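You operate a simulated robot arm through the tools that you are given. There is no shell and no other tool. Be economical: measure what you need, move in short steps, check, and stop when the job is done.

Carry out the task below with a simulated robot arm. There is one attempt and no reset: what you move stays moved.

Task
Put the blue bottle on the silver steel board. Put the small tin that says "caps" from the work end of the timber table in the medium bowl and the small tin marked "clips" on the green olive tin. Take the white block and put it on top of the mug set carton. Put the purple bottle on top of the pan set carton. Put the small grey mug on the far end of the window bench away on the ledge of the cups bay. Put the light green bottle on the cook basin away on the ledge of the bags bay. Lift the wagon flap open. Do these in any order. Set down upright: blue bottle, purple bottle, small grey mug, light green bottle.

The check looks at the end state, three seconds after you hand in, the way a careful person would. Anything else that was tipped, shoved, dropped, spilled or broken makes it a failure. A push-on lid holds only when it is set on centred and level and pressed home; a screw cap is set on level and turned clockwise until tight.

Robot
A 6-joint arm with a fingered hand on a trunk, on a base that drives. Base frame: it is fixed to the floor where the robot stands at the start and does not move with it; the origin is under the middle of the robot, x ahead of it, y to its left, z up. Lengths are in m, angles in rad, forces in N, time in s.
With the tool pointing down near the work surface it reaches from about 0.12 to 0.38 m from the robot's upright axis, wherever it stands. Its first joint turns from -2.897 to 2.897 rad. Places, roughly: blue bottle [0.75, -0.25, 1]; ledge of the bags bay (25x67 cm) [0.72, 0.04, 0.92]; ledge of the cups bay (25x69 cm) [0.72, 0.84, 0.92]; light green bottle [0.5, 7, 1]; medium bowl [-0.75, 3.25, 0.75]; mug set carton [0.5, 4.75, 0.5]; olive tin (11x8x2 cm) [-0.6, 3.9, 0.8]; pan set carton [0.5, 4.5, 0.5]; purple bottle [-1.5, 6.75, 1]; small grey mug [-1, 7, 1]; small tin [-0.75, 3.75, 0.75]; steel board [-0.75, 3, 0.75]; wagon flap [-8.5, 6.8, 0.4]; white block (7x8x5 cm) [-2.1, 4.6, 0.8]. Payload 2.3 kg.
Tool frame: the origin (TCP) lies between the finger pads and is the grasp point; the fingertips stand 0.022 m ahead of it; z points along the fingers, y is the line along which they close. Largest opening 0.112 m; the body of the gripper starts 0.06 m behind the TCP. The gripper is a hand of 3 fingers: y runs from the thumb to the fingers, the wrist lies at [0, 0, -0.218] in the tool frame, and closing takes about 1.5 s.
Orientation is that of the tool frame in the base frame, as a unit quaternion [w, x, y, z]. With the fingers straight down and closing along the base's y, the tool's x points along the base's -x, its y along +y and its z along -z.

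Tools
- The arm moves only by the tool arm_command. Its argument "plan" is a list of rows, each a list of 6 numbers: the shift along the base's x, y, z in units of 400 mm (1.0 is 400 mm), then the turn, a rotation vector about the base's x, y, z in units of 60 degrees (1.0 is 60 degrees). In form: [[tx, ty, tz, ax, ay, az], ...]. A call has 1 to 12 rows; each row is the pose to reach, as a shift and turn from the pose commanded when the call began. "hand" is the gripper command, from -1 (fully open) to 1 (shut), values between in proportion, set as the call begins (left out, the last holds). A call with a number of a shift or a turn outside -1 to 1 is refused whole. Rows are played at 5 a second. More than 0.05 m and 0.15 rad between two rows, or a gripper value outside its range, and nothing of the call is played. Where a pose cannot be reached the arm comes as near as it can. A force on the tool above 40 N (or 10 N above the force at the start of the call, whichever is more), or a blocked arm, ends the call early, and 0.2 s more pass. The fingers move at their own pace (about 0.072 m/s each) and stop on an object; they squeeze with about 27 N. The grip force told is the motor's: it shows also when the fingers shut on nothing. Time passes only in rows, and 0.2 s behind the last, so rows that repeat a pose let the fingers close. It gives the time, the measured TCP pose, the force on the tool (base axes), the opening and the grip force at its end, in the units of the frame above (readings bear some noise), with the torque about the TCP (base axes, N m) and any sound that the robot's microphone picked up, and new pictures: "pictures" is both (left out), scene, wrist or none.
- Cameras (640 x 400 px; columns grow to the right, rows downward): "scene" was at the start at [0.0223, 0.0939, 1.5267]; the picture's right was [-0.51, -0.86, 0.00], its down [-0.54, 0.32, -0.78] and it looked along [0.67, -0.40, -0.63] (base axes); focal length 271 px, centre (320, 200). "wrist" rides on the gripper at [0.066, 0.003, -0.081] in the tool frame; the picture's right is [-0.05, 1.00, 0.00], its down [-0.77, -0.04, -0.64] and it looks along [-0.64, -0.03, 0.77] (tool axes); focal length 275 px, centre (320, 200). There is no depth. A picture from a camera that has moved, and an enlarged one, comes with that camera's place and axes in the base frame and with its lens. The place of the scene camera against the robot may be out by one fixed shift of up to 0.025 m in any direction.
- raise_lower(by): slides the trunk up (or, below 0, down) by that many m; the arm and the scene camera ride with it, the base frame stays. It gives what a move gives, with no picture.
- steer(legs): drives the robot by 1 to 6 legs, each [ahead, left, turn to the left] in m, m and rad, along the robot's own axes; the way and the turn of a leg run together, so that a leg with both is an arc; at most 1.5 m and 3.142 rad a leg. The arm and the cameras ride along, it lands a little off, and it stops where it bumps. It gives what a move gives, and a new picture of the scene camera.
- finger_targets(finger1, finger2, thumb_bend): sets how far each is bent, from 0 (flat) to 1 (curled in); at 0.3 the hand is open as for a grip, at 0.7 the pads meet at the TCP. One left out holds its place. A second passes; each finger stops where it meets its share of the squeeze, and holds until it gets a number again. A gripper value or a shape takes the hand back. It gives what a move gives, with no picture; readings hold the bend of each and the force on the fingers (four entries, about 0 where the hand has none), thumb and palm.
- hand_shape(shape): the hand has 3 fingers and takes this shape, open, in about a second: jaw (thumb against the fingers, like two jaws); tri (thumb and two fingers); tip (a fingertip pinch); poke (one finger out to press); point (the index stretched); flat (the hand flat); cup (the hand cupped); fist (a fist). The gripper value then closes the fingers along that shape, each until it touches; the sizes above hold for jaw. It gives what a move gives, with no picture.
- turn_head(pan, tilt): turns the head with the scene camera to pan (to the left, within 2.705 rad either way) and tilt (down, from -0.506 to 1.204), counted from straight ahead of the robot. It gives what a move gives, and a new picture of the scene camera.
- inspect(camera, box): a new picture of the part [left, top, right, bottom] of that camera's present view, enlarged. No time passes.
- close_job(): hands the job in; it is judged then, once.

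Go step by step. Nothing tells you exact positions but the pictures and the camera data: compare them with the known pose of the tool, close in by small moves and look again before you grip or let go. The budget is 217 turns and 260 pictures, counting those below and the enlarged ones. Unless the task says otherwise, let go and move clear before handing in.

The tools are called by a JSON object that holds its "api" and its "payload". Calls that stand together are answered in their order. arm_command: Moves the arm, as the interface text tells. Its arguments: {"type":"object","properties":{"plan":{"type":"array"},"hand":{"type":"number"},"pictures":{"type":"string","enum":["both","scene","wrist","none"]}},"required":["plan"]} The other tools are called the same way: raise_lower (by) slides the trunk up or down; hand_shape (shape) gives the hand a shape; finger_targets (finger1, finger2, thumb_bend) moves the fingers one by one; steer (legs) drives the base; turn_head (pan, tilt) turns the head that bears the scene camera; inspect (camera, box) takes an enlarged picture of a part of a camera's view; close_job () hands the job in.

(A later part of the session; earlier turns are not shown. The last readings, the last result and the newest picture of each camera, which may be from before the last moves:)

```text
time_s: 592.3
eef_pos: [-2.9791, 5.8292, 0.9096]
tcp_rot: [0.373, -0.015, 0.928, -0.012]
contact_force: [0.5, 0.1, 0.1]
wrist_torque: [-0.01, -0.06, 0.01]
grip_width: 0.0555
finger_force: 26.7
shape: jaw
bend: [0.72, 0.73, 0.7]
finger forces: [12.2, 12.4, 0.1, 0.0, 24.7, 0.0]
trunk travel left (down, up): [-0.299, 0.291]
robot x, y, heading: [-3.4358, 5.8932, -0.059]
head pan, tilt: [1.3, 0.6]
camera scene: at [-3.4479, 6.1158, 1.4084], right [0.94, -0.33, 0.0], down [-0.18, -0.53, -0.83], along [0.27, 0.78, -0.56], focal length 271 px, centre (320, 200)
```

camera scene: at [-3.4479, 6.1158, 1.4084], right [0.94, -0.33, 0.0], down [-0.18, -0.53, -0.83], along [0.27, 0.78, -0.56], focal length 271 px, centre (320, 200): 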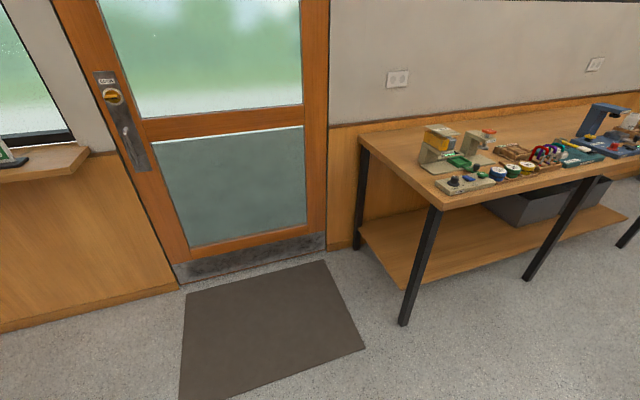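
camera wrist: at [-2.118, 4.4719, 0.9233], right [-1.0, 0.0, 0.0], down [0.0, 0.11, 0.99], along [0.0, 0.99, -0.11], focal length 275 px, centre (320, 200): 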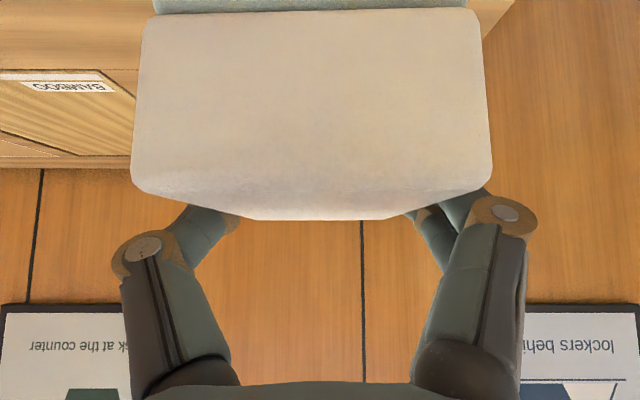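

Now east along the corridor and down to the cartons.

{"api": "steer", "payload": {"legs": [[0, 0.1, 0.06], [1.4, 0, 0], [1.4, 0, 0], [0.38, 0, 0], [0, -1.19, 0]]}}

{"api": "raise_lower", "payload": {"by": -0.295}}

{"api": "arm_command", "payload": {"plan": [[0, 0, -0.07, 0, 0, 0], [0, 0, -0.14, 0, 0, 0], [0, 0, -0.2, 0, 0, 0], [0, 0, -0.2, 0, 0, 0]], "pictures": "none"}}

{"api": "turn_head", "payload": {"pan": 0.0, "tilt": 0.6}}

```text
time_s: 614.2
eef_pos: [0.1556, 4.6741, 0.9106]
tcp_rot: [0.373, -0.033, 0.927, -0.003]
contact_force: [-0.2, -1.0, -1.1]
wrist_torque: [0.03, -0.01, -0.01]
grip_width: 0.0556
finger_force: 27.0
shape: jaw
bend: [0.72, 0.73, 0.7]
finger forces: [12.1, 12.4, 0.0, 0.0, 24.6, 0.0]
trunk travel left (down, up): [-0.299, 0.291]
robot x, y, heading: [-0.2995, 4.7141, -0.026]
head pan, tilt: [1.3, 0.6]
camera scene: at [-0.3232, 4.9417, 1.4084], right [0.96, -0.29, 0.0], down [-0.17, -0.54, -0.83], along [0.24, 0.79, -0.56], focal length 271 px, centre (320, 200)
```

scene: 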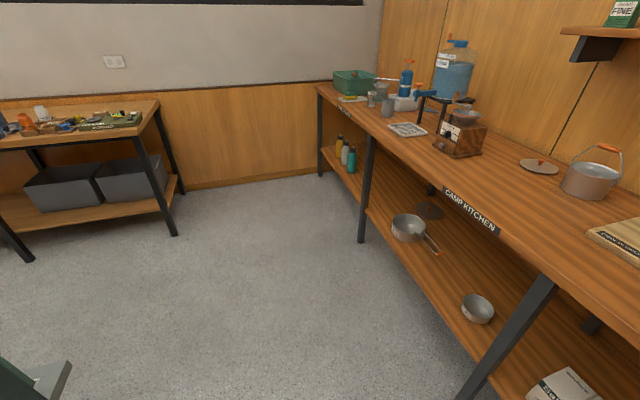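

```text
time_s: 617.2
eef_pos: [0.1553, 4.6728, 0.615]
tcp_rot: [0.374, -0.032, 0.927, -0.005]
contact_force: [-0.8, 1.1, -0.2]
wrist_torque: [-0.03, 0.01, -0.01]
grip_width: 0.0556
finger_force: 27.0
shape: jaw
bend: [0.72, 0.73, 0.7]
finger forces: [12.1, 12.4, 0.1, 0.1, 24.6, 0.0]
trunk travel left (down, up): [-0.004, 0.586]
robot x, y, heading: [-0.3039, 4.7148, -0.027]
head pan, tilt: [1.3, 0.6]
```

```text
time_s: 618.2
eef_pos: [0.1555, 4.6748, 0.5358]
tcp_rot: [0.374, -0.031, 0.927, -0.005]
contact_force: [-0.2, 0.4, -0.3]
wrist_torque: [0.0, -0.02, 0.0]
grip_width: 0.0552
finger_force: 27.1
shape: jaw
bend: [0.73, 0.73, 0.7]
finger forces: [12.1, 12.3, 0.0, 0.0, 24.5, 0.0]
trunk travel left (down, up): [-0.004, 0.586]
robot x, y, heading: [-0.3064, 4.7157, -0.027]
head pan, tilt: [1.3, 0.6]
```

```text
time_s: 619.6
eef_pos: [0.1545, 4.6744, 0.5353]
tcp_rot: [0.373, -0.032, 0.927, -0.004]
contact_force: [-0.4, 0.1, -0.9]
wrist_torque: [-0.02, 0.0, -0.03]
grip_width: 0.0555
finger_force: 27.4
shape: jaw
bend: [0.73, 0.73, 0.7]
finger forces: [12.1, 12.3, 0.0, 0.1, 24.4, 0.1]
trunk travel left (down, up): [-0.004, 0.586]
robot x, y, heading: [-0.2999, 4.7194, -0.029]
head pan, tilt: [0.0, 0.6]
camera scene: at [-0.2608, 4.8551, 1.1134], right [-0.03, -1.0, 0.0], down [-0.56, 0.01, -0.83], along [0.82, -0.02, -0.56], focal length 271 px, centre (320, 200)
```

scene: 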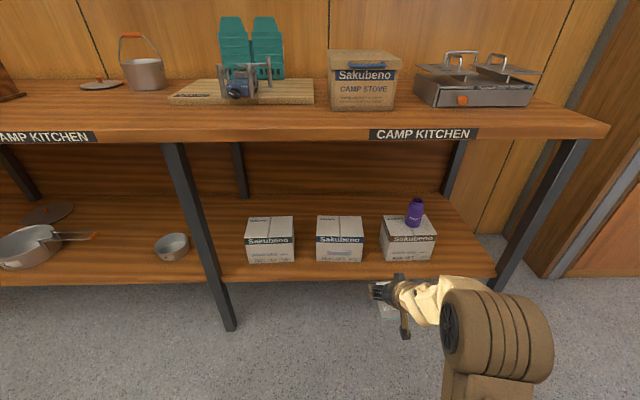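

I'll square up, shift left 8 cm and drive in over the MUG SET carton.

{"api": "steer", "payload": {"legs": [[0, 0, 0.028], [0, 0.08, 0], [0.33, 0, 0]]}}

{"api": "inspect", "payload": {"camera": "wrist", "box": [0, 0, 640, 400]}}

```text
time_s: 622.8
eef_pos: [0.483, 4.767, 0.5367]
tcp_rot: [0.374, -0.042, 0.927, -0.001]
contact_force: [0.3, -0.6, -0.7]
wrist_torque: [-0.02, -0.03, -0.02]
grip_width: 0.0553
finger_force: 26.6
shape: jaw
bend: [0.73, 0.73, 0.7]
finger forces: [12.2, 12.3, 0.0, 0.0, 24.5, 0.0]
trunk travel left (down, up): [-0.004, 0.586]
robot x, y, heading: [0.028, 4.7983, -0.004]
head pan, tilt: [0.0, 0.6]
camera scene: at [0.0627, 4.9365, 1.1134], right [0.0, -1.0, 0.0], down [-0.56, 0.0, -0.83], along [0.83, 0.0, -0.56], focal length 271 px, centre (320, 200)
```

scene: 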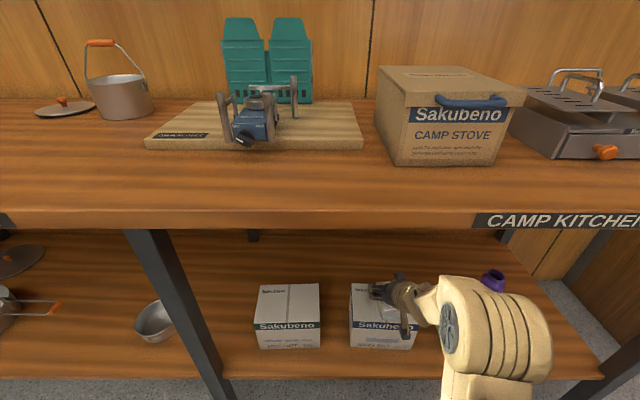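

```text
1.00 times, centred on (320, 200) of wrist (not enlarged: the box is as wide or as high as the picture)
camera zoom: at [0.3808, 4.7619, 0.5481], right [-0.05, 1.0, 0.0], down [0.11, 0.01, 0.99], along [0.99, 0.05, -0.12], focal length 275 px, centre (320, 200)
```

zoom: 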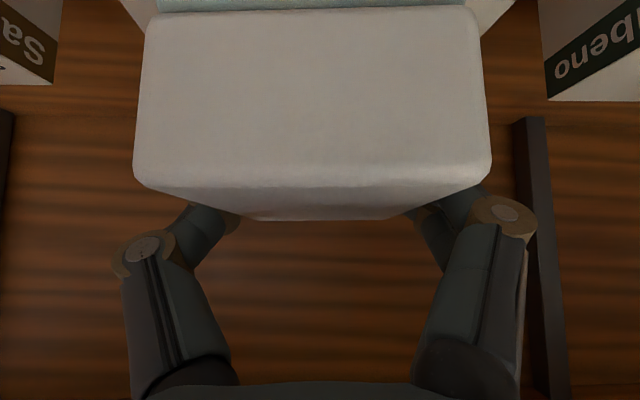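

Laterally centred. I'll extend 2 cm further and lower to contact.

{"api": "arm_command", "payload": {"plan": [[0.03, 0, 0, 0, 0, 0], [0.055, 0, -0.02, 0, 0, 0], [0.055, 0, -0.04, 0, 0, 0], [0.055, 0, -0.06, 0, 0, 0], [0.055, 0, -0.075, 0, 0, 0], [0.055, 0, -0.09, 0, 0, 0], [0.055, 0, -0.105, 0, 0, 0], [0.055, 0, -0.12, 0, 0, 0], [0.055, 0, -0.135, 0, 0, 0], [0.055, 0, -0.15, 0, 0, 0], [0.055, 0, -0.165, 0, 0, 0], [0.055, 0, -0.18, 0, 0, 0]], "pictures": "wrist"}}

```text
time_s: 625.3
eef_pos: [0.5075, 4.7664, 0.4765]
tcp_rot: [0.382, -0.043, 0.923, -0.001]
contact_force: [-4.4, -0.5, 26.5]
wrist_torque: [0.14, -0.26, -0.02]
grip_width: 0.0551
finger_force: 27.0
shape: jaw
bend: [0.74, 0.74, 0.71]
finger forces: [14.9, 14.9, 0.0, 0.0, 27.7, 0.0]
trunk travel left (down, up): [-0.004, 0.586]
robot x, y, heading: [0.0254, 4.7952, -0.002]
head pan, tilt: [0.0, 0.6]
stopped in row 12: the force on the tool passed its limit at 48 N (the readings are from after the stop); the commanded pose is now the measured one
camera wrist: at [0.4046, 4.762, 0.4867], right [-0.05, 1.0, 0.0], down [0.1, 0.01, 1.0], along [0.99, 0.05, -0.1], focal length 275 px, centre (320, 200)
```

wrist: 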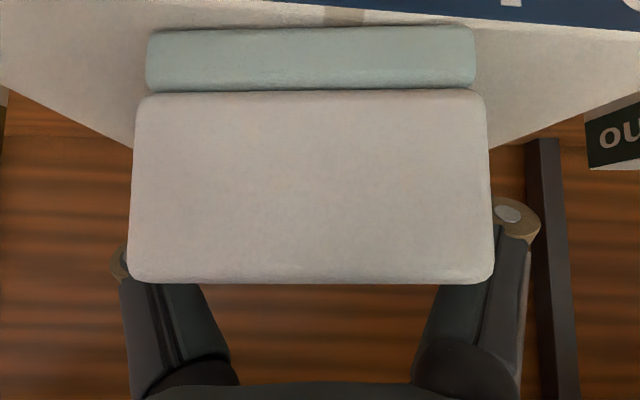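

The block rests on the carton. Ease up a few millimetres, open, then withdraw.

{"api": "arm_command", "payload": {"plan": [[0, 0, 0.01, 0, 0, 0], [0, 0, 0.012, 0, 0, 0]], "pictures": "none"}}

{"api": "arm_command", "payload": {"plan": [[0, 0, 0.003, 0, 0, 0], [0, 0, 0.006, 0, 0, 0], [0, 0, 0.01, 0, 0, 0], [0, 0, 0.015, 0, 0, 0], [-0.02, 0, 0.02, 0, 0, 0]], "hand": -1, "pictures": "none"}}

{"api": "steer", "payload": {"legs": [[-0.32, 0, 0]]}}

{"api": "inspect", "payload": {"camera": "wrist", "box": [0, 0, 640, 400]}}

```text
time_s: 625.9
eef_pos: [0.5083, 4.7667, 0.4772]
tcp_rot: [0.376, -0.043, 0.925, 0.0]
contact_force: [-1.1, -1.4, 5.4]
wrist_torque: [0.03, -0.08, 0.03]
grip_width: 0.0549
finger_force: 26.8
shape: jaw
bend: [0.74, 0.74, 0.7]
finger forces: [13.9, 14.4, 0.0, 0.1, 27.6, 0.0]
trunk travel left (down, up): [-0.004, 0.586]
robot x, y, heading: [0.0216, 4.7996, 0.003]
head pan, tilt: [0.0, 0.6]
```

```text
time_s: 627.1
eef_pos: [0.4989, 4.7661, 0.4846]
tcp_rot: [0.378, -0.043, 0.925, 0.0]
contact_force: [0.0, 0.4, -0.3]
wrist_torque: [0.02, 0.01, -0.01]
grip_width: 0.1121
finger_force: 0.0
shape: jaw
bend: [0.3, 0.3, 0.3]
finger forces: [0.0, 0.0, 0.1, 0.0, 0.0, 0.0]
trunk travel left (down, up): [-0.004, 0.586]
robot x, y, heading: [0.0247, 4.7972, -0.002]
head pan, tilt: [0.0, 0.6]
```

```text
time_s: 629.2
eef_pos: [0.1773, 4.7639, 0.4831]
tcp_rot: [0.378, -0.039, 0.925, -0.002]
contact_force: [0.1, 0.1, 0.2]
wrist_torque: [-0.03, -0.01, -0.02]
grip_width: 0.112
finger_force: 0.0
shape: jaw
bend: [0.3, 0.3, 0.3]
finger forces: [0.0, 0.0, 0.0, 0.1, 0.0, 0.0]
trunk travel left (down, up): [-0.004, 0.586]
robot x, y, heading: [-0.2977, 4.7993, -0.003]
head pan, tilt: [0.0, 0.6]
camera scene: at [-0.2584, 4.9382, 1.1134], right [-0.01, -1.0, 0.0], down [-0.56, 0.01, -0.83], along [0.83, -0.01, -0.56], focal length 271 px, centre (320, 200)
```

scene: 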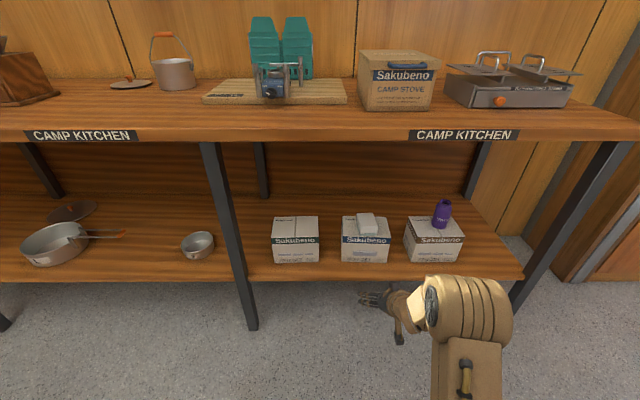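

```text
1.00 times, centred on (320, 200) of wrist (not enlarged: the box is as wide or as high as the picture)
camera zoom: at [0.0749, 4.7614, 0.4961], right [-0.04, 1.0, 0.0], down [0.11, 0.0, 0.99], along [0.99, 0.04, -0.11], focal length 275 px, centre (320, 200)
```

zoom: 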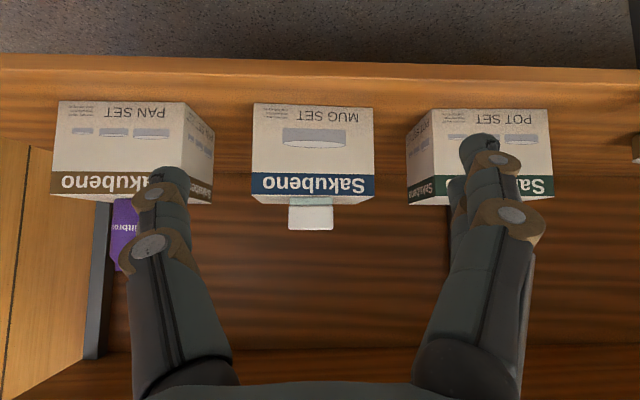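

The white block lies flat on the MUG SET carton. Last is the wagon flap, so I'll travel west along the north corridor.

{"api": "raise_lower", "payload": {"by": 0.2}}

{"api": "steer", "payload": {"legs": [[0, 1.22, 0], [0, 0, 3.14], [1.4, 0, 0], [1.4, 0, 0], [0.4, 0, 0]]}}

```text
time_s: 631.4
eef_pos: [0.179, 4.7654, 0.6846]
tcp_rot: [0.377, -0.04, 0.925, -0.001]
contact_force: [0.1, -0.3, -0.4]
wrist_torque: [0.0, 0.02, 0.01]
grip_width: 0.1121
finger_force: 0.0
shape: jaw
bend: [0.3, 0.3, 0.3]
finger forces: [0.0, 0.1, 0.1, 0.0, 0.1, 0.1]
trunk travel left (down, up): [-0.204, 0.386]
robot x, y, heading: [-0.2982, 4.8044, -0.011]
head pan, tilt: [0.0, 0.6]
```

```text
time_s: 656.6
eef_pos: [-3.2565, 5.6284, 0.6854]
tcp_rot: [0.051, 0.91, 0.17, -0.374]
contact_force: [-0.4, -0.1, -0.4]
wrist_torque: [-0.01, 0.0, 0.0]
grip_width: 0.1122
finger_force: 0.1
shape: jaw
bend: [0.3, 0.3, 0.3]
finger forces: [0.1, 0.0, 0.1, 0.0, 0.1, 0.0]
trunk travel left (down, up): [-0.204, 0.386]
robot x, y, heading: [-2.7931, 5.7262, -2.864]
head pan, tilt: [0.0, 0.6]
stopped in leg 4: the robot was blocked; the commanded pose is now the measured one
camera scene: at [-2.7723, 5.5815, 1.3134], right [-0.27, 0.96, 0.0], down [0.54, 0.15, -0.83], along [-0.79, -0.22, -0.56], focal length 271 px, centre (320, 200)
```

scene: 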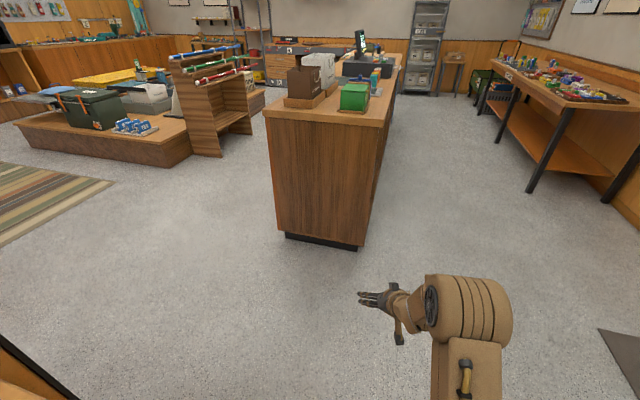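

I drifted against the drawers again. I'll shift north, square up and continue in shorter stretches.

{"api": "steer", "payload": {"legs": [[0, -0.42, 0], [0, 0, -0.278], [1.4, 0, 0], [1.0, 0, 0]]}}

```text
time_s: 671.6
eef_pos: [-5.7891, 6.2978, 0.6843]
tcp_rot: [-0.013, 0.926, 0.011, -0.377]
contact_force: [-0.9, 0.5, 0.2]
wrist_torque: [-0.04, 0.01, -0.02]
grip_width: 0.112
finger_force: 0.0
shape: jaw
bend: [0.3, 0.3, 0.3]
finger forces: [0.1, 0.1, 0.0, 0.1, 0.0, 0.1]
trunk travel left (down, up): [-0.204, 0.386]
robot x, y, heading: [-5.3204, 6.2268, 3.07]
head pan, tilt: [0.0, 0.6]
camera scene: at [-5.3482, 6.0914, 1.3134], right [0.07, 1.0, 0.0], down [0.56, -0.04, -0.83], along [-0.82, 0.06, -0.56], focal length 271 px, centre (320, 200)
```

scene: 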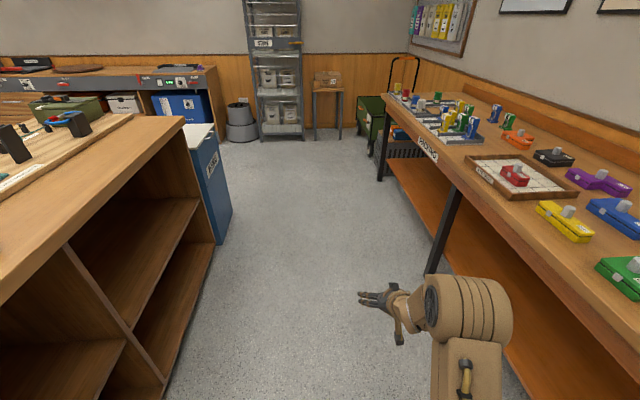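

The green wagon is ahead, right at the bench's far end. I'll close in.

{"api": "steer", "payload": {"legs": [[0, 0, 0.07], [1.4, 0, 0], [0.3, 0, 0]]}}

{"api": "inspect", "payload": {"camera": "scene", "box": [300, 60, 640, 300]}}

```text
time_s: 680.7
eef_pos: [-7.5068, 6.2549, 0.6843]
tcp_rot: [0.0, 0.925, 0.045, -0.378]
contact_force: [-0.7, -0.7, -0.7]
wrist_torque: [0.03, 0.03, 0.02]
grip_width: 0.1119
finger_force: 0.1
shape: jaw
bend: [0.3, 0.3, 0.3]
finger forces: [0.0, 0.1, 0.0, 0.0, 0.1, 0.0]
trunk travel left (down, up): [-0.204, 0.386]
robot x, y, heading: [-7.0296, 6.2263, -3.137]
head pan, tilt: [0.0, 0.6]
camera scene: at [-7.0514, 6.0819, 1.3134], right [0.0, 1.0, 0.0], down [0.57, 0.0, -0.82], along [-0.82, 0.0, -0.57], focal length 271 px, centre (320, 200)
```

scene: 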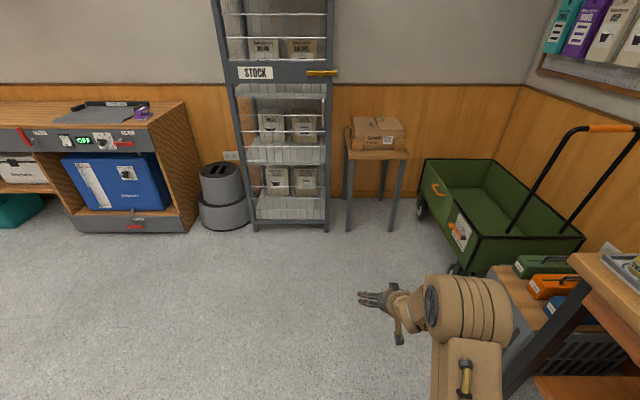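

```text
1.67 times, centred on (470, 180) of scene
camera zoom: at [-7.0514, 6.0819, 1.3134], right [0.0, 1.0, 0.0], down [0.57, 0.0, -0.82], along [-0.82, 0.0, -0.57], focal length 452 px, centre (70, 233)
```

zoom: 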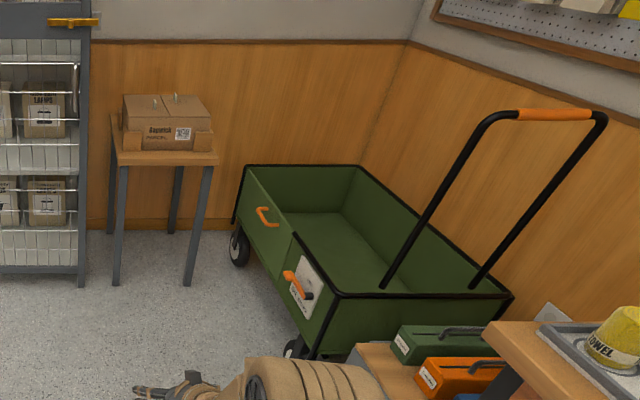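

I'll zoom in on the flap and latch.

{"api": "inspect", "payload": {"camera": "scene", "box": [410, 145, 510, 265]}}

```text
3.33 times, centred on (460, 205) of scene
camera zoom: at [-7.0514, 6.0819, 1.3134], right [0.0, 1.0, 0.0], down [0.57, 0.0, -0.82], along [-0.82, 0.0, -0.57], focal length 903 px, centre (-147, 183)
```

zoom: 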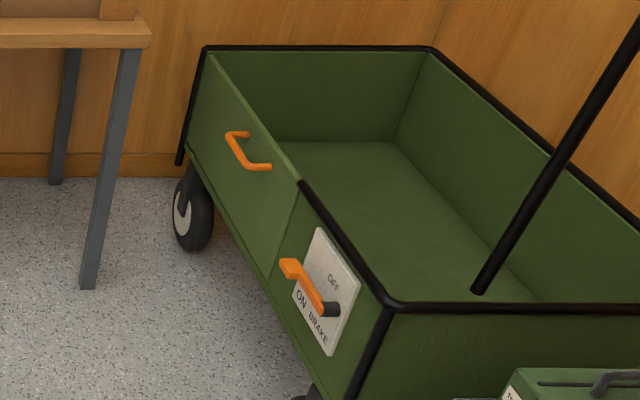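

The ON/OFF lever is the brake; the flap is the panel with the orange pull near (-8.37, 6.75, 0.47). I'll set the hand vertical in the open first.

{"api": "arm_command", "payload": {"plan": [[0.06, 0.03, 0.02, 0, -0.125, -0.015], [0.12, 0.06, 0.04, 0, -0.25, -0.03], [0.18, 0.1, 0.06, 0, -0.375, -0.045], [0.24, 0.16, 0.08, 0, -0.5, -0.06], [0.3, 0.22, 0.1, 0, -0.625, -0.075], [0.37, 0.3, 0.1, 0, -0.74, -0.09], [0.4, 0.4, 0.1, 0, -0.74, -0.09], [0.42, 0.5, 0.1, 0, -0.74, -0.09], [0.44, 0.57, 0.1, 0, -0.74, -0.09]], "hand": -1, "pictures": "none"}}

{"api": "steer", "payload": {"legs": [[0.7, 0, 0], [0, -0.15, 0]]}}

```text
time_s: 682.7
eef_pos: [-7.3298, 6.481, 0.7224]
tcp_rot: [0.001, 1.0, 0.0, 0.001]
contact_force: [-0.5, -1.0, 0.8]
wrist_torque: [0.0, -0.01, 0.01]
grip_width: 0.1119
finger_force: 0.0
shape: jaw
bend: [0.3, 0.3, 0.3]
finger forces: [0.0, 0.1, 0.0, 0.2, 0.0, 0.0]
out of reach, approached as far as the arm can: row 2, 3
trunk travel left (down, up): [-0.204, 0.386]
robot x, y, heading: [-7.0301, 6.227, -3.137]
head pan, tilt: [0.0, 0.6]
```

```text
time_s: 687.5
eef_pos: [-8.0354, 6.6132, 0.7225]
tcp_rot: [0.0, 1.0, 0.01, -0.001]
contact_force: [0.3, -0.4, -0.1]
wrist_torque: [0.0, 0.02, -0.03]
grip_width: 0.1123
finger_force: 0.1
shape: jaw
bend: [0.3, 0.3, 0.3]
finger forces: [0.1, 0.0, 0.0, 0.0, 0.0, 0.1]
trunk travel left (down, up): [-0.204, 0.386]
robot x, y, heading: [-7.7313, 6.3658, -3.122]
head pan, tilt: [0.0, 0.6]
camera scene: at [-7.7465, 6.2199, 1.3134], right [-0.02, 1.0, 0.0], down [0.56, 0.01, -0.83], along [-0.82, -0.02, -0.56], focal length 271 px, centre (320, 200)
```

scene: 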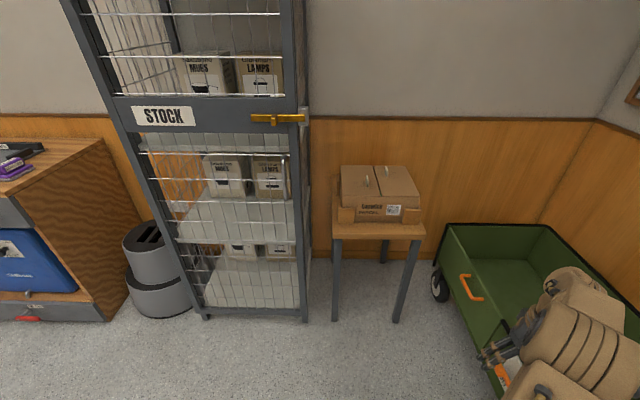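

The two views put the pull at about (-8.45, 6.79, 0.40). I'll move alongside, lower the trunk and lean the hand toward the panel.

{"api": "steer", "payload": {"legs": [[0, 0, -0.02], [0.45, -0.11, 0]]}}

{"api": "raise_lower", "payload": {"by": -0.14}}

{"api": "arm_command", "payload": {"plan": [[0, 0.04, 0, 0.12, 0, 0], [0, 0.08, 0, 0.24, 0, 0], [0, 0.1, 0, 0.333, 0, 0], [0, 0.1, 0, 0.333, 0, 0]], "pictures": "wrist"}}

```text
time_s: 690.6
eef_pos: [-8.4877, 6.7274, 0.7241]
tcp_rot: [0.001, 1.0, -0.001, 0.0]
contact_force: [0.8, 0.2, -0.2]
wrist_torque: [0.01, 0.01, 0.01]
grip_width: 0.1117
finger_force: 0.1
shape: jaw
bend: [0.3, 0.3, 0.3]
finger forces: [0.1, 0.0, 0.1, 0.0, 0.1, 0.0]
trunk travel left (down, up): [-0.204, 0.386]
robot x, y, heading: [-8.1825, 6.4718, -3.139]
head pan, tilt: [0.0, 0.6]
camera scene: at [-8.2081, 6.3281, 1.3134], right [0.0, 1.0, 0.0], down [0.56, 0.0, -0.83], along [-0.83, 0.0, -0.56], focal length 271 px, centre (320, 200)
```

scene: 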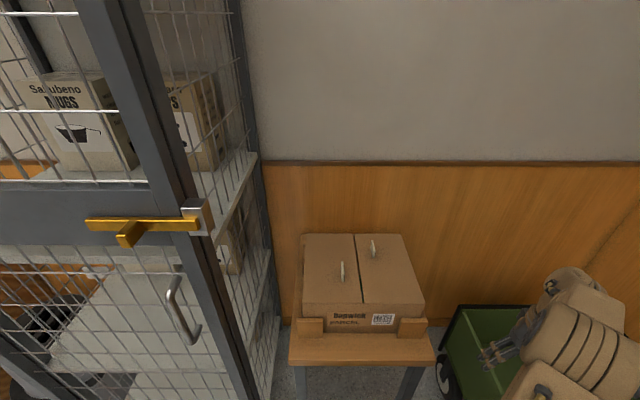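

```text
time_s: 692.3
eef_pos: [-8.4879, 6.7277, 0.5821]
tcp_rot: [0.001, 1.0, -0.001, 0.0]
contact_force: [0.3, 0.8, 0.4]
wrist_torque: [-0.03, 0.01, -0.01]
grip_width: 0.1119
finger_force: 0.1
shape: jaw
bend: [0.3, 0.3, 0.3]
finger forces: [0.1, 0.0, 0.0, 0.1, 0.0, 0.0]
trunk travel left (down, up): [-0.064, 0.526]
robot x, y, heading: [-8.1914, 6.4747, -3.142]
head pan, tilt: [0.0, 0.6]
```

```text
time_s: 693.3
eef_pos: [-8.5468, 6.8408, 0.642]
tcp_rot: [-0.172, 0.985, -0.002, 0.002]
contact_force: [-0.3, -0.2, -0.6]
wrist_torque: [-0.04, -0.04, 0.0]
grip_width: 0.1121
finger_force: 0.0
shape: jaw
bend: [0.3, 0.3, 0.3]
finger forces: [0.0, 0.0, 0.0, 0.0, 0.0, 0.1]
out of reach, approached as far as the arm can: row 1, 2, 3, 4
trunk travel left (down, up): [-0.064, 0.526]
robot x, y, heading: [-8.1845, 6.4751, -3.141]
head pan, tilt: [0.0, 0.6]
camera wrist: at [-8.4804, 6.8104, 0.7183], right [-0.05, -0.94, -0.34], down [-0.77, -0.18, 0.61], along [-0.63, 0.29, -0.72], focal length 275 px, centre (320, 200)
```

wrist: 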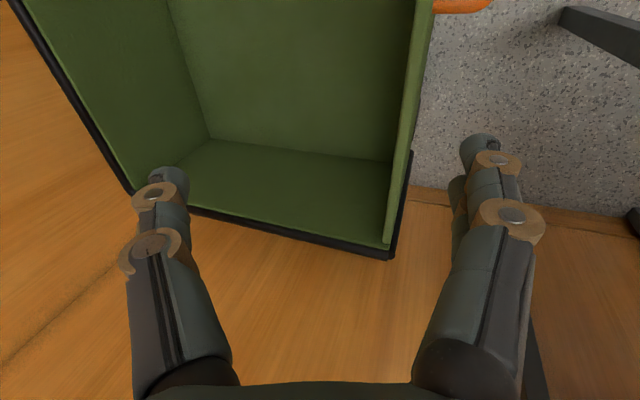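

The flap's top edge (y 6.815, z about 0.45) passes between thumb and fingers. I'll lower over it to pinch the panel's edge beside the pull.

{"api": "raise_lower", "payload": {"by": -0.06}}

{"api": "arm_command", "payload": {"plan": [[0, -0.02, -0.07, 0, 0, 0], [0, -0.04, -0.14, 0, 0, 0], [0, -0.06, -0.2, 0, 0, 0], [0, -0.06, -0.26, 0, 0, 0], [0, -0.06, -0.29, 0, 0, 0]], "pictures": "wrist"}}

```text
time_s: 694.3
eef_pos: [-8.5467, 6.8408, 0.5826]
tcp_rot: [-0.172, 0.985, -0.002, 0.001]
contact_force: [0.4, -0.4, 0.1]
wrist_torque: [0.02, 0.02, 0.0]
grip_width: 0.1123
finger_force: 0.1
shape: jaw
bend: [0.3, 0.3, 0.3]
finger forces: [0.0, 0.1, 0.1, 0.0, 0.1, 0.0]
trunk travel left (down, up): [-0.004, 0.586]
robot x, y, heading: [-8.1892, 6.4712, -3.142]
head pan, tilt: [0.0, 0.6]
```

```text
time_s: 695.5
eef_pos: [-8.5715, 6.8388, 0.5003]
tcp_rot: [-0.171, 0.985, -0.002, 0.001]
contact_force: [0.6, 0.9, 0.2]
wrist_torque: [0.03, -0.01, 0.01]
grip_width: 0.1117
finger_force: 0.0
shape: jaw
bend: [0.3, 0.3, 0.3]
finger forces: [0.1, 0.0, 0.0, 0.0, 0.0, 0.0]
out of reach, approached as far as the arm can: row 1, 2, 3, 4, 5
trunk travel left (down, up): [-0.004, 0.586]
robot x, y, heading: [-8.1844, 6.4718, -3.138]
head pan, tilt: [0.0, 0.6]
camera wrist: at [-8.5046, 6.8092, 0.5756], right [-0.05, -0.94, -0.34], down [-0.77, -0.18, 0.61], along [-0.63, 0.29, -0.72], focal length 275 px, centre (320, 200)
```

wrist: 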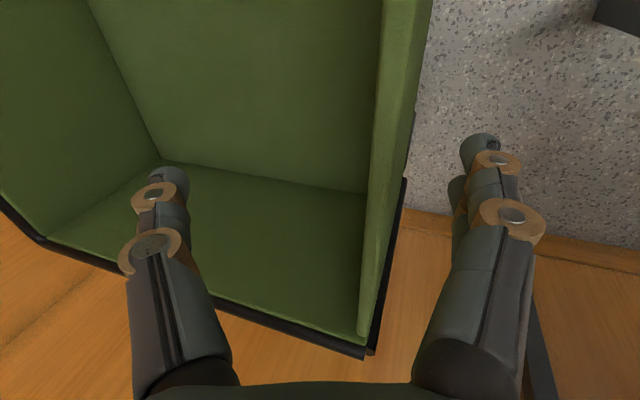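

{"api": "arm_command", "payload": {"plan": [[-0.02, 0, 0.05, 0, 0, 0], [-0.08, 0, 0.02, 0, 0, 0], [-0.14, 0, -0.03, 0, 0, 0], [-0.18, 0, -0.06, 0, 0, 0], [-0.18, 0, -0.06, 0, 0, 0]], "pictures": "none"}}

```text
time_s: 696.7
eef_pos: [-8.5867, 6.8213, 0.5057]
tcp_rot: [-0.171, 0.985, -0.002, 0.0]
contact_force: [-0.3, 0.2, -0.2]
wrist_torque: [0.02, -0.01, 0.03]
grip_width: 0.1122
finger_force: 0.1
shape: jaw
bend: [0.3, 0.3, 0.3]
finger forces: [0.0, 0.1, 0.1, 0.0, 0.0, 0.0]
out of reach, approached as far as the arm can: row 1, 2, 3, 4, 5
trunk travel left (down, up): [-0.004, 0.586]
robot x, y, heading: [-8.1858, 6.471, -3.137]
head pan, tilt: [0.0, 0.6]
```

The arm can't get low enough this way. I'll lift off, withdraw and face the flap directly from the south.

{"api": "arm_command", "payload": {"plan": [[0.0, -0.02, 0.1, 0, 0, 0], [0.06, -0.1, 0.2, -0.08, 0, 0], [0.12, -0.2, 0.28, -0.16, 0, 0], [0.18, -0.3, 0.33, -0.25, 0, 0], [0.24, -0.4, 0.36, -0.333, 0, 0], [0.28, -0.5, 0.38, -0.333, 0, 0], [0.3, -0.58, 0.4, -0.333, 0, 0]], "pictures": "none"}}

{"api": "raise_lower", "payload": {"by": 0.1}}

{"api": "steer", "payload": {"legs": [[-0.12, 0.25, 0], [0, 0, -1.571], [0, 0.2, 0]]}}

```text
refused: row 2 steps farther than a row can; nothing moved
```

```text
time_s: 698.0
eef_pos: [-8.5858, 6.8225, 0.6068]
tcp_rot: [-0.172, 0.985, -0.002, 0.0]
contact_force: [-0.2, -0.3, 0.1]
wrist_torque: [-0.01, 0.02, 0.01]
grip_width: 0.112
finger_force: 0.1
shape: jaw
bend: [0.3, 0.3, 0.3]
finger forces: [0.0, 0.0, 0.0, 0.0, 0.1, 0.0]
trunk travel left (down, up): [-0.104, 0.486]
robot x, y, heading: [-8.1909, 6.4708, -3.137]
head pan, tilt: [0.0, 0.6]
```

```text
time_s: 704.9
eef_pos: [-7.9341, 6.6225, 0.6067]
tcp_rot: [-0.123, 0.707, -0.686, 0.12]
contact_force: [0.1, -0.4, -0.1]
wrist_torque: [-0.04, 0.0, -0.03]
grip_width: 0.1118
finger_force: 0.1
shape: jaw
bend: [0.3, 0.3, 0.3]
finger forces: [0.0, 0.1, 0.0, 0.1, 0.0, 0.0]
trunk travel left (down, up): [-0.104, 0.486]
robot x, y, heading: [-8.2721, 6.2156, 1.608]
head pan, tilt: [0.0, 0.6]
camera scene: at [-8.4038, 6.2339, 1.2134], right [1.0, 0.03, 0.0], down [0.02, -0.56, -0.83], along [-0.03, 0.82, -0.56], focal length 271 px, centre (320, 200)
```

scene: 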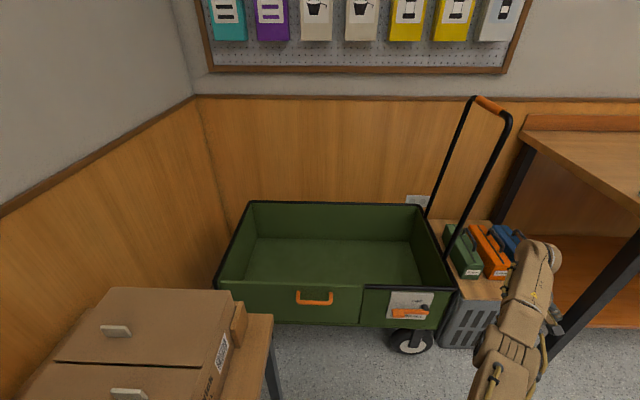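

Now I face the wagon: the flap is the left panel with the pull, z about 0.23 to 0.45. I'll shape the hand to one finger, bring it upright in front, and go over the flap to draw it outward from inside.

{"api": "hand_shape", "payload": {"shape": "poke"}}

{"api": "arm_command", "payload": {"plan": [[-0.1, -0.01, 0.03, 0, 0.045, 0], [-0.2, -0.02, 0.06, 0, 0.09, 0], [-0.3, -0.04, 0.08, 0, 0.135, 0], [-0.4, -0.06, 0.1, 0, 0.18, 0], [-0.5, -0.08, 0.1, 0, 0.225, 0], [-0.6, -0.1, 0.1, 0, 0.27, 0], [-0.7, -0.12, 0.1, 0, 0.315, 0], [-0.8, -0.13, 0.1, 0, 0.333, 0], [-0.84, -0.13, 0.1, 0, 0.333, 0]], "pictures": "wrist"}}

```text
time_s: 705.8
eef_pos: [-7.934, 6.6214, 0.607]
tcp_rot: [-0.123, 0.707, -0.687, 0.119]
contact_force: [0.5, -0.2, -0.6]
wrist_torque: [0.02, 0.02, 0.01]
grip_width: 0.0
finger_force: 0.0
shape: poke
bend: [1.0, 1.0, 0.46]
finger forces: [0.0, 0.0, 0.0, 0.0, 0.0, 0.1]
trunk travel left (down, up): [-0.104, 0.486]
robot x, y, heading: [-8.2739, 6.2141, 1.605]
head pan, tilt: [0.0, 0.6]
```

```text
time_s: 707.8
eef_pos: [-8.3367, 6.6519, 0.7482]
tcp_rot: [0.001, 0.715, -0.699, 0.0]
contact_force: [-0.9, -0.2, 0.8]
wrist_torque: [-0.01, -0.02, -0.02]
grip_width: 0.0
finger_force: 0.1
shape: poke
bend: [1.0, 1.0, 0.46]
finger forces: [0.0, 0.0, 0.0, 0.0, 0.1, 0.0]
out of reach, approached as far as the arm can: row 1, 2, 3, 4, 5, 6, 7, 8, 9
trunk travel left (down, up): [-0.104, 0.486]
robot x, y, heading: [-8.2709, 6.2136, 1.603]
head pan, tilt: [0.0, 0.6]
camera wrist: at [-8.3374, 6.5865, 0.8281], right [-1.0, 0.02, 0.0], down [0.02, 0.77, 0.64], along [0.01, 0.64, -0.77], focal length 275 px, centre (320, 200)
```

wrist: 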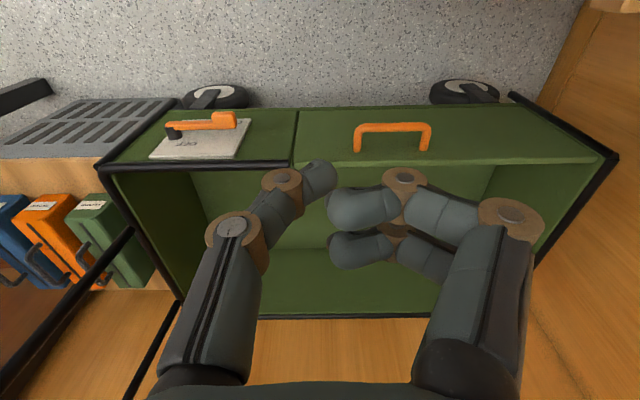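

The solver seems stuck in an outstretched pose. I'll retract the hand to the robot's right and higher to reset it.

{"api": "arm_command", "payload": {"plan": [[0.1, -0.06, 0.2, 0, 0, 0], [0.2, -0.12, 0.25, 0, 0, 0], [0.3, -0.18, 0.3, 0, 0, 0], [0.35, -0.24, 0.3, 0, 0, 0], [0.35, -0.28, 0.3, 0, 0, 0]], "pictures": "none"}}

{"api": "arm_command", "payload": {"plan": [[0, 0.04, -0.08, 0, 0, 0], [0, 0.08, -0.16, 0, 0, 0], [0, 0.12, -0.24, 0, 0, 0]], "pictures": "none"}}

```text
refused: row 1 steps farther than a row can; nothing moved
```

```text
time_s: 708.6
eef_pos: [-8.3324, 6.7002, 0.6427]
tcp_rot: [-0.003, 0.718, -0.696, -0.005]
contact_force: [1.1, 0.4, 0.4]
wrist_torque: [0.01, -0.01, -0.01]
grip_width: 0.0
finger_force: 0.2
shape: poke
bend: [1.0, 1.0, 0.46]
finger forces: [0.0, 0.0, 0.0, 0.1, 0.0, 0.0]
out of reach, approached as far as the arm can: row 3
trunk travel left (down, up): [-0.104, 0.486]
robot x, y, heading: [-8.2736, 6.209, 1.603]
head pan, tilt: [0.0, 0.6]
```

Reach here is fine. I'll lower the trunk fully and test how low the hand gets in front of the flap.

{"api": "raise_lower", "payload": {"by": -0.1}}

{"api": "arm_command", "payload": {"plan": [[0, 0, -0.08, 0, 0, 0], [0, 0, -0.16, 0, 0, 0], [0, 0, -0.24, 0, 0, 0], [0, 0, -0.26, 0, 0, 0]], "pictures": "none"}}

```text
time_s: 710.0
eef_pos: [-8.3347, 6.6998, 0.5445]
tcp_rot: [-0.002, 0.717, -0.697, -0.005]
contact_force: [-0.1, 0.1, -0.2]
wrist_torque: [-0.01, -0.02, 0.04]
grip_width: 0.0
finger_force: 0.1
shape: poke
bend: [1.0, 1.0, 0.46]
finger forces: [0.0, 0.0, 0.0, 0.0, 0.0, 0.0]
trunk travel left (down, up): [-0.004, 0.586]
robot x, y, heading: [-8.2718, 6.2154, 1.601]
head pan, tilt: [0.0, 0.6]
```

```text
time_s: 711.0
eef_pos: [-8.3357, 6.7112, 0.4396]
tcp_rot: [-0.002, 0.718, -0.696, -0.003]
contact_force: [0.5, -0.3, 0.9]
wrist_torque: [0.01, 0.01, 0.0]
grip_width: 0.0002
finger_force: 0.1
shape: poke
bend: [1.0, 1.0, 0.46]
finger forces: [0.1, 0.1, 0.0, 0.1, 0.0, 0.0]
out of reach, approached as far as the arm can: row 1, 2, 3, 4
trunk travel left (down, up): [-0.004, 0.586]
robot x, y, heading: [-8.2723, 6.216, 1.601]
head pan, tilt: [0.0, 0.6]
```

The arm can reach down to 0.44 when extended. I'll close the hand to a firm tip, go over the flap's top edge from inside and draw it outward.

{"api": "arm_command", "payload": {"plan": [[0, 0, 0.1, 0, 0, 0], [0, 0, 0.2, 0, 0, 0], [0, 0, 0.22, 0, 0, 0]], "pictures": "none"}}

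{"api": "hand_shape", "payload": {"shape": "jaw"}}

{"api": "steer", "payload": {"legs": [[0.175, 0, 0]]}}

{"api": "arm_command", "payload": {"plan": [[0, 0, 0, 0, 0, 0], [0, 0, 0, 0, 0, 0], [0, 0, 0, 0, 0, 0], [0, 0, 0, 0, 0, 0], [0, 0, 0, 0, 0, 0], [0, 0, 0, 0, 0, 0]], "hand": 1, "pictures": "wrist"}}

```text
time_s: 711.8
eef_pos: [-8.3319, 6.7054, 0.5253]
tcp_rot: [-0.004, 0.717, -0.697, -0.005]
contact_force: [0.5, -0.1, 0.8]
wrist_torque: [0.0, -0.02, 0.0]
grip_width: 0.0
finger_force: 0.0
shape: poke
bend: [1.0, 1.0, 0.46]
finger forces: [0.1, 0.1, 0.0, 0.0, 0.1, 0.0]
out of reach, approached as far as the arm can: row 2, 3
trunk travel left (down, up): [-0.004, 0.586]
robot x, y, heading: [-8.2706, 6.2147, 1.606]
head pan, tilt: [0.0, 0.6]
```

```text
time_s: 712.7
eef_pos: [-8.3322, 6.706, 0.5255]
tcp_rot: [-0.003, 0.718, -0.696, -0.005]
contact_force: [-0.2, -0.1, -0.6]
wrist_torque: [-0.01, 0.01, -0.01]
grip_width: 0.1119
finger_force: 0.0
shape: jaw
bend: [0.3, 0.3, 0.3]
finger forces: [0.0, 0.0, 0.1, 0.1, 0.0, 0.0]
trunk travel left (down, up): [-0.004, 0.586]
robot x, y, heading: [-8.274, 6.2127, 1.603]
head pan, tilt: [0.0, 0.6]
```

```text
time_s: 714.1
eef_pos: [-8.3374, 6.8786, 0.526]
tcp_rot: [-0.004, 0.717, -0.697, -0.006]
contact_force: [0.6, 0.2, 0.1]
wrist_torque: [0.0, 0.01, 0.0]
grip_width: 0.1117
finger_force: 0.1
shape: jaw
bend: [0.3, 0.3, 0.3]
finger forces: [0.1, 0.0, 0.0, 0.1, 0.0, 0.0]
trunk travel left (down, up): [-0.004, 0.586]
robot x, y, heading: [-8.278, 6.3847, 1.608]
head pan, tilt: [0.0, 0.6]
camera scene: at [-8.4097, 6.406, 1.1134], right [1.0, 0.03, 0.0], down [0.02, -0.56, -0.83], along [-0.03, 0.82, -0.56], focal length 271 px, centre (320, 200)
```

scene: 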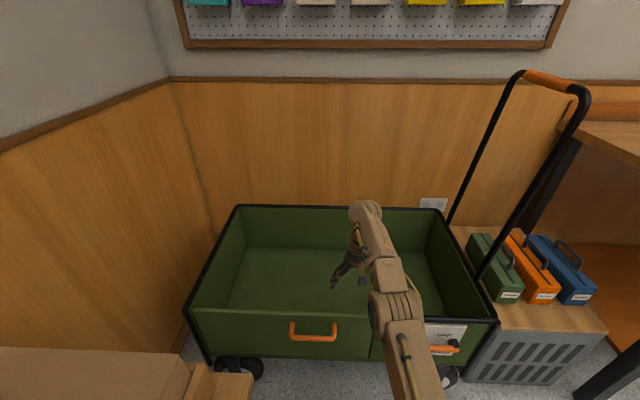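

```text
time_s: 715.5
eef_pos: [-8.3374, 6.8772, 0.526]
tcp_rot: [-0.004, 0.717, -0.697, -0.004]
contact_force: [-0.2, 0.5, 0.9]
wrist_torque: [0.0, 0.01, 0.01]
grip_width: 0.0001
finger_force: 27.3
shape: jaw
bend: [0.67, 0.67, 0.75]
finger forces: [0.0, 0.0, 0.0, 0.1, 0.0, 0.0]
trunk travel left (down, up): [-0.004, 0.586]
robot x, y, heading: [-8.2777, 6.3881, 1.602]
head pan, tilt: [0.0, 0.6]
camera wrist: at [-8.3378, 6.8107, 0.6056], right [-1.0, 0.02, 0.0], down [0.01, 0.76, 0.65], along [0.01, 0.65, -0.76], focal length 275 px, centre (320, 200)
```

wrist: 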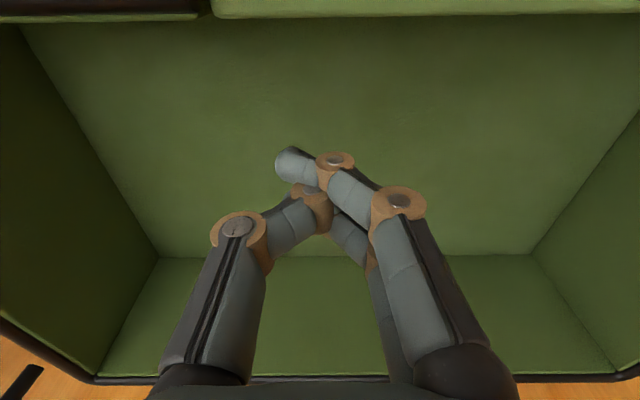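

The closed tip is inside the flap, clear of its edge. I'll lower behind the panel and pull gently outward.

{"api": "arm_command", "payload": {"plan": [[0, 0, -0.1, 0, 0, 0], [0, 0, -0.2, 0, 0, 0], [0, 0, -0.245, 0, 0, 0], [0, 0, -0.245, 0, 0, 0], [0, -0.03, -0.245, 0, 0, 0], [0, -0.06, -0.245, 0, 0, 0], [0, -0.09, -0.245, 0, 0, 0], [0, -0.12, -0.245, 0, 0, 0], [0, -0.15, -0.245, 0, 0, 0], [0, -0.18, -0.245, 0, 0, 0]], "pictures": "none"}}

```text
time_s: 717.7
eef_pos: [-8.3375, 6.8162, 0.4334]
tcp_rot: [0.004, 0.718, -0.696, -0.006]
contact_force: [-0.1, 0.2, -0.5]
wrist_torque: [0.0, 0.05, -0.01]
grip_width: 0.0
finger_force: 27.3
shape: jaw
bend: [0.67, 0.67, 0.75]
finger forces: [0.0, 0.0, 0.0, 0.0, 0.1, 0.0]
out of reach, approached as far as the arm can: row 9, 10
trunk travel left (down, up): [-0.004, 0.586]
robot x, y, heading: [-8.2773, 6.3858, 1.605]
head pan, tilt: [0.0, 0.6]
```

No resistance was felt. Let me look.

{"api": "inspect", "payload": {"camera": "scene", "box": [180, 180, 500, 400]}}

```text
1.82 times, centred on (340, 290) of scene
camera zoom: at [-8.4097, 6.4061, 1.1134], right [1.0, 0.03, 0.0], down [0.02, -0.56, -0.83], along [-0.03, 0.82, -0.56], focal length 493 px, centre (284, 36)
```

zoom: 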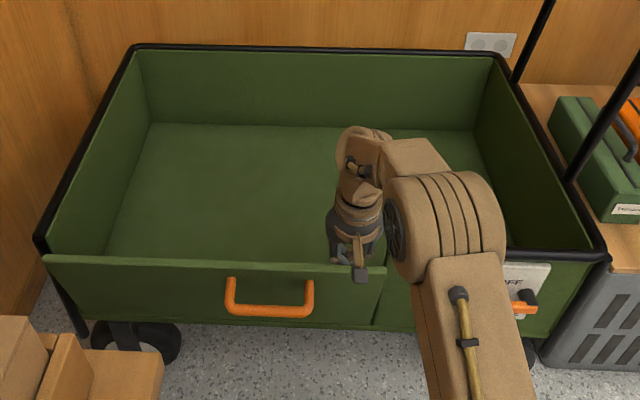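

The flap has begun to tilt outward on its bottom hinge. I'll keep drawing it by backing up.

{"api": "steer", "payload": {"legs": [[-0.1, 0, 0]]}}

```text
time_s: 718.9
eef_pos: [-8.3362, 6.7183, 0.4327]
tcp_rot: [0.005, 0.718, -0.696, -0.006]
contact_force: [-1.1, -0.3, 0.7]
wrist_torque: [0.0, -0.01, -0.03]
grip_width: 0.0
finger_force: 27.5
shape: jaw
bend: [0.67, 0.67, 0.75]
finger forces: [0.0, 0.0, 0.0, 0.0, 0.0, 0.0]
trunk travel left (down, up): [-0.004, 0.586]
robot x, y, heading: [-8.271, 6.2852, 1.609]
head pan, tilt: [0.0, 0.6]
camera scene: at [-8.4063, 6.3081, 1.1134], right [1.0, 0.04, 0.0], down [0.02, -0.56, -0.83], along [-0.03, 0.82, -0.56], focal length 271 px, centre (320, 200)
```

scene: 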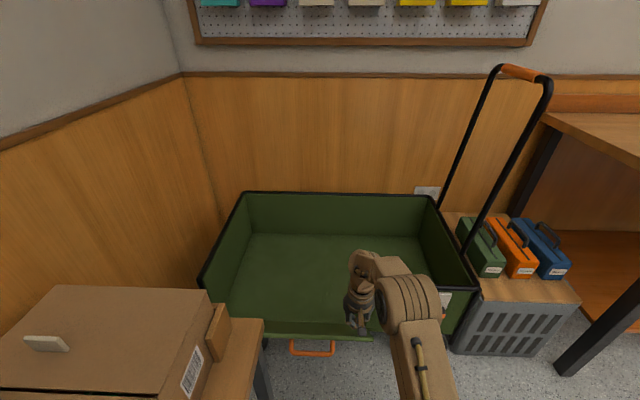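

It's about 35° open and the hinge holds it there. I'll back a little more, tilt the hand forward and press the flap down from above.

{"api": "steer", "payload": {"legs": [[-0.12, 0, 0]]}}

{"api": "arm_command", "payload": {"plan": [[0, 0, 0.08, 0.1, 0, 0], [0, 0.03, 0.16, 0.22, 0, 0], [0, 0.08, 0.2, 0.34, 0, 0], [0, 0.14, 0.22, 0.46, 0, 0], [0, 0.2, 0.22, 0.58, 0, 0], [0, 0.25, 0.22, 0.7, 0, 0], [0, 0.3, 0.18, 0.75, 0, 0], [0, 0.3, 0.1, 0.75, 0, 0]], "pictures": "none"}}

```text
time_s: 720.1
eef_pos: [-8.3294, 6.5967, 0.4336]
tcp_rot: [0.005, 0.716, -0.698, -0.006]
contact_force: [0.2, 0.0, 0.6]
wrist_torque: [0.01, 0.0, 0.02]
grip_width: 0.0
finger_force: 27.7
shape: jaw
bend: [0.67, 0.67, 0.75]
finger forces: [0.0, 0.0, 0.0, 0.0, 0.1, 0.1]
trunk travel left (down, up): [-0.004, 0.586]
robot x, y, heading: [-8.2704, 6.165, 1.604]
head pan, tilt: [0.0, 0.6]
camera scene: at [-8.4022, 6.1871, 1.1134], right [1.0, 0.03, 0.0], down [0.02, -0.56, -0.83], along [-0.02, 0.82, -0.56], focal length 271 px, centre (320, 200)
```

scene: 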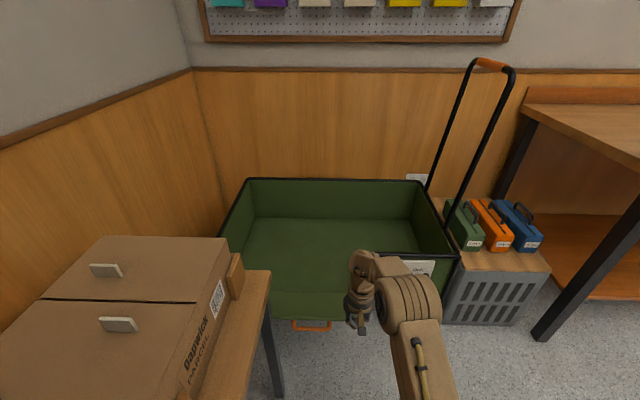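

```text
time_s: 721.9
eef_pos: [-8.3272, 6.718, 0.4752]
tcp_rot: [-0.27, 0.662, -0.643, -0.273]
contact_force: [0.3, 0.1, -0.7]
wrist_torque: [0.0, 0.0, 0.0]
grip_width: 0.0
finger_force: 27.0
shape: jaw
bend: [0.67, 0.67, 0.75]
finger forces: [0.0, 0.0, 0.1, 0.0, 0.0, 0.1]
out of reach, approached as far as the arm can: row 1, 2, 3, 4, 5, 6
trunk travel left (down, up): [-0.004, 0.586]
robot x, y, heading: [-8.2727, 6.1641, 1.602]
head pan, tilt: [0.0, 0.6]
```

About 51° now. I'll press down on the inner face with the tilted hand.

{"api": "arm_command", "payload": {"plan": [[0, -0.02, -0.08, 0, 0, 0], [0, -0.04, -0.16, 0, 0, 0], [0, -0.06, -0.24, 0, 0, 0], [0, -0.08, -0.3, 0, 0, 0], [0, -0.1, -0.36, 0, 0, 0], [0, -0.12, -0.42, 0, 0, 0], [0, -0.12, -0.45, 0, 0, 0]], "pictures": "none"}}

```text
time_s: 723.5
eef_pos: [-8.3607, 6.6896, 0.2961]
tcp_rot: [-0.273, 0.661, -0.646, -0.266]
contact_force: [-0.1, -0.4, -1.4]
wrist_torque: [0.01, 0.0, -0.02]
grip_width: 0.0
finger_force: 26.6
shape: jaw
bend: [0.67, 0.67, 0.75]
finger forces: [0.0, 0.1, 0.1, 0.0, 0.0, 0.0]
out of reach, approached as far as the arm can: row 2, 3, 4, 5, 6, 7
trunk travel left (down, up): [-0.004, 0.586]
robot x, y, heading: [-8.2706, 6.163, 1.6]
head pan, tilt: [0.0, 0.6]
```

{"api": "steer", "payload": {"legs": [[-0.05, 0, 0]]}}

```text
time_s: 724.5
eef_pos: [-8.3586, 6.6398, 0.297]
tcp_rot: [-0.273, 0.662, -0.646, -0.266]
contact_force: [-1.0, -0.4, -0.1]
wrist_torque: [0.0, 0.03, 0.01]
grip_width: 0.0
finger_force: 26.7
shape: jaw
bend: [0.67, 0.67, 0.75]
finger forces: [0.0, 0.0, 0.0, 0.1, 0.1, 0.1]
trunk travel left (down, up): [-0.004, 0.586]
robot x, y, heading: [-8.2699, 6.1206, 1.599]
head pan, tilt: [0.0, 0.6]
camera scene: at [-8.3992, 6.1382, 1.1162], right [1.0, 0.02, 0.0], down [0.01, -0.54, -0.84], along [-0.02, 0.84, -0.54], focal length 271 px, centre (320, 200)
```

scene: 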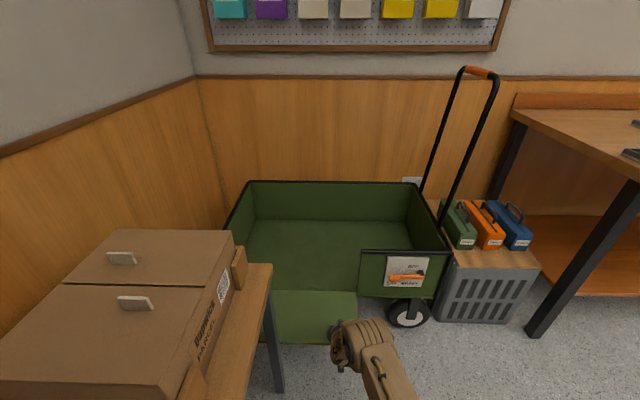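

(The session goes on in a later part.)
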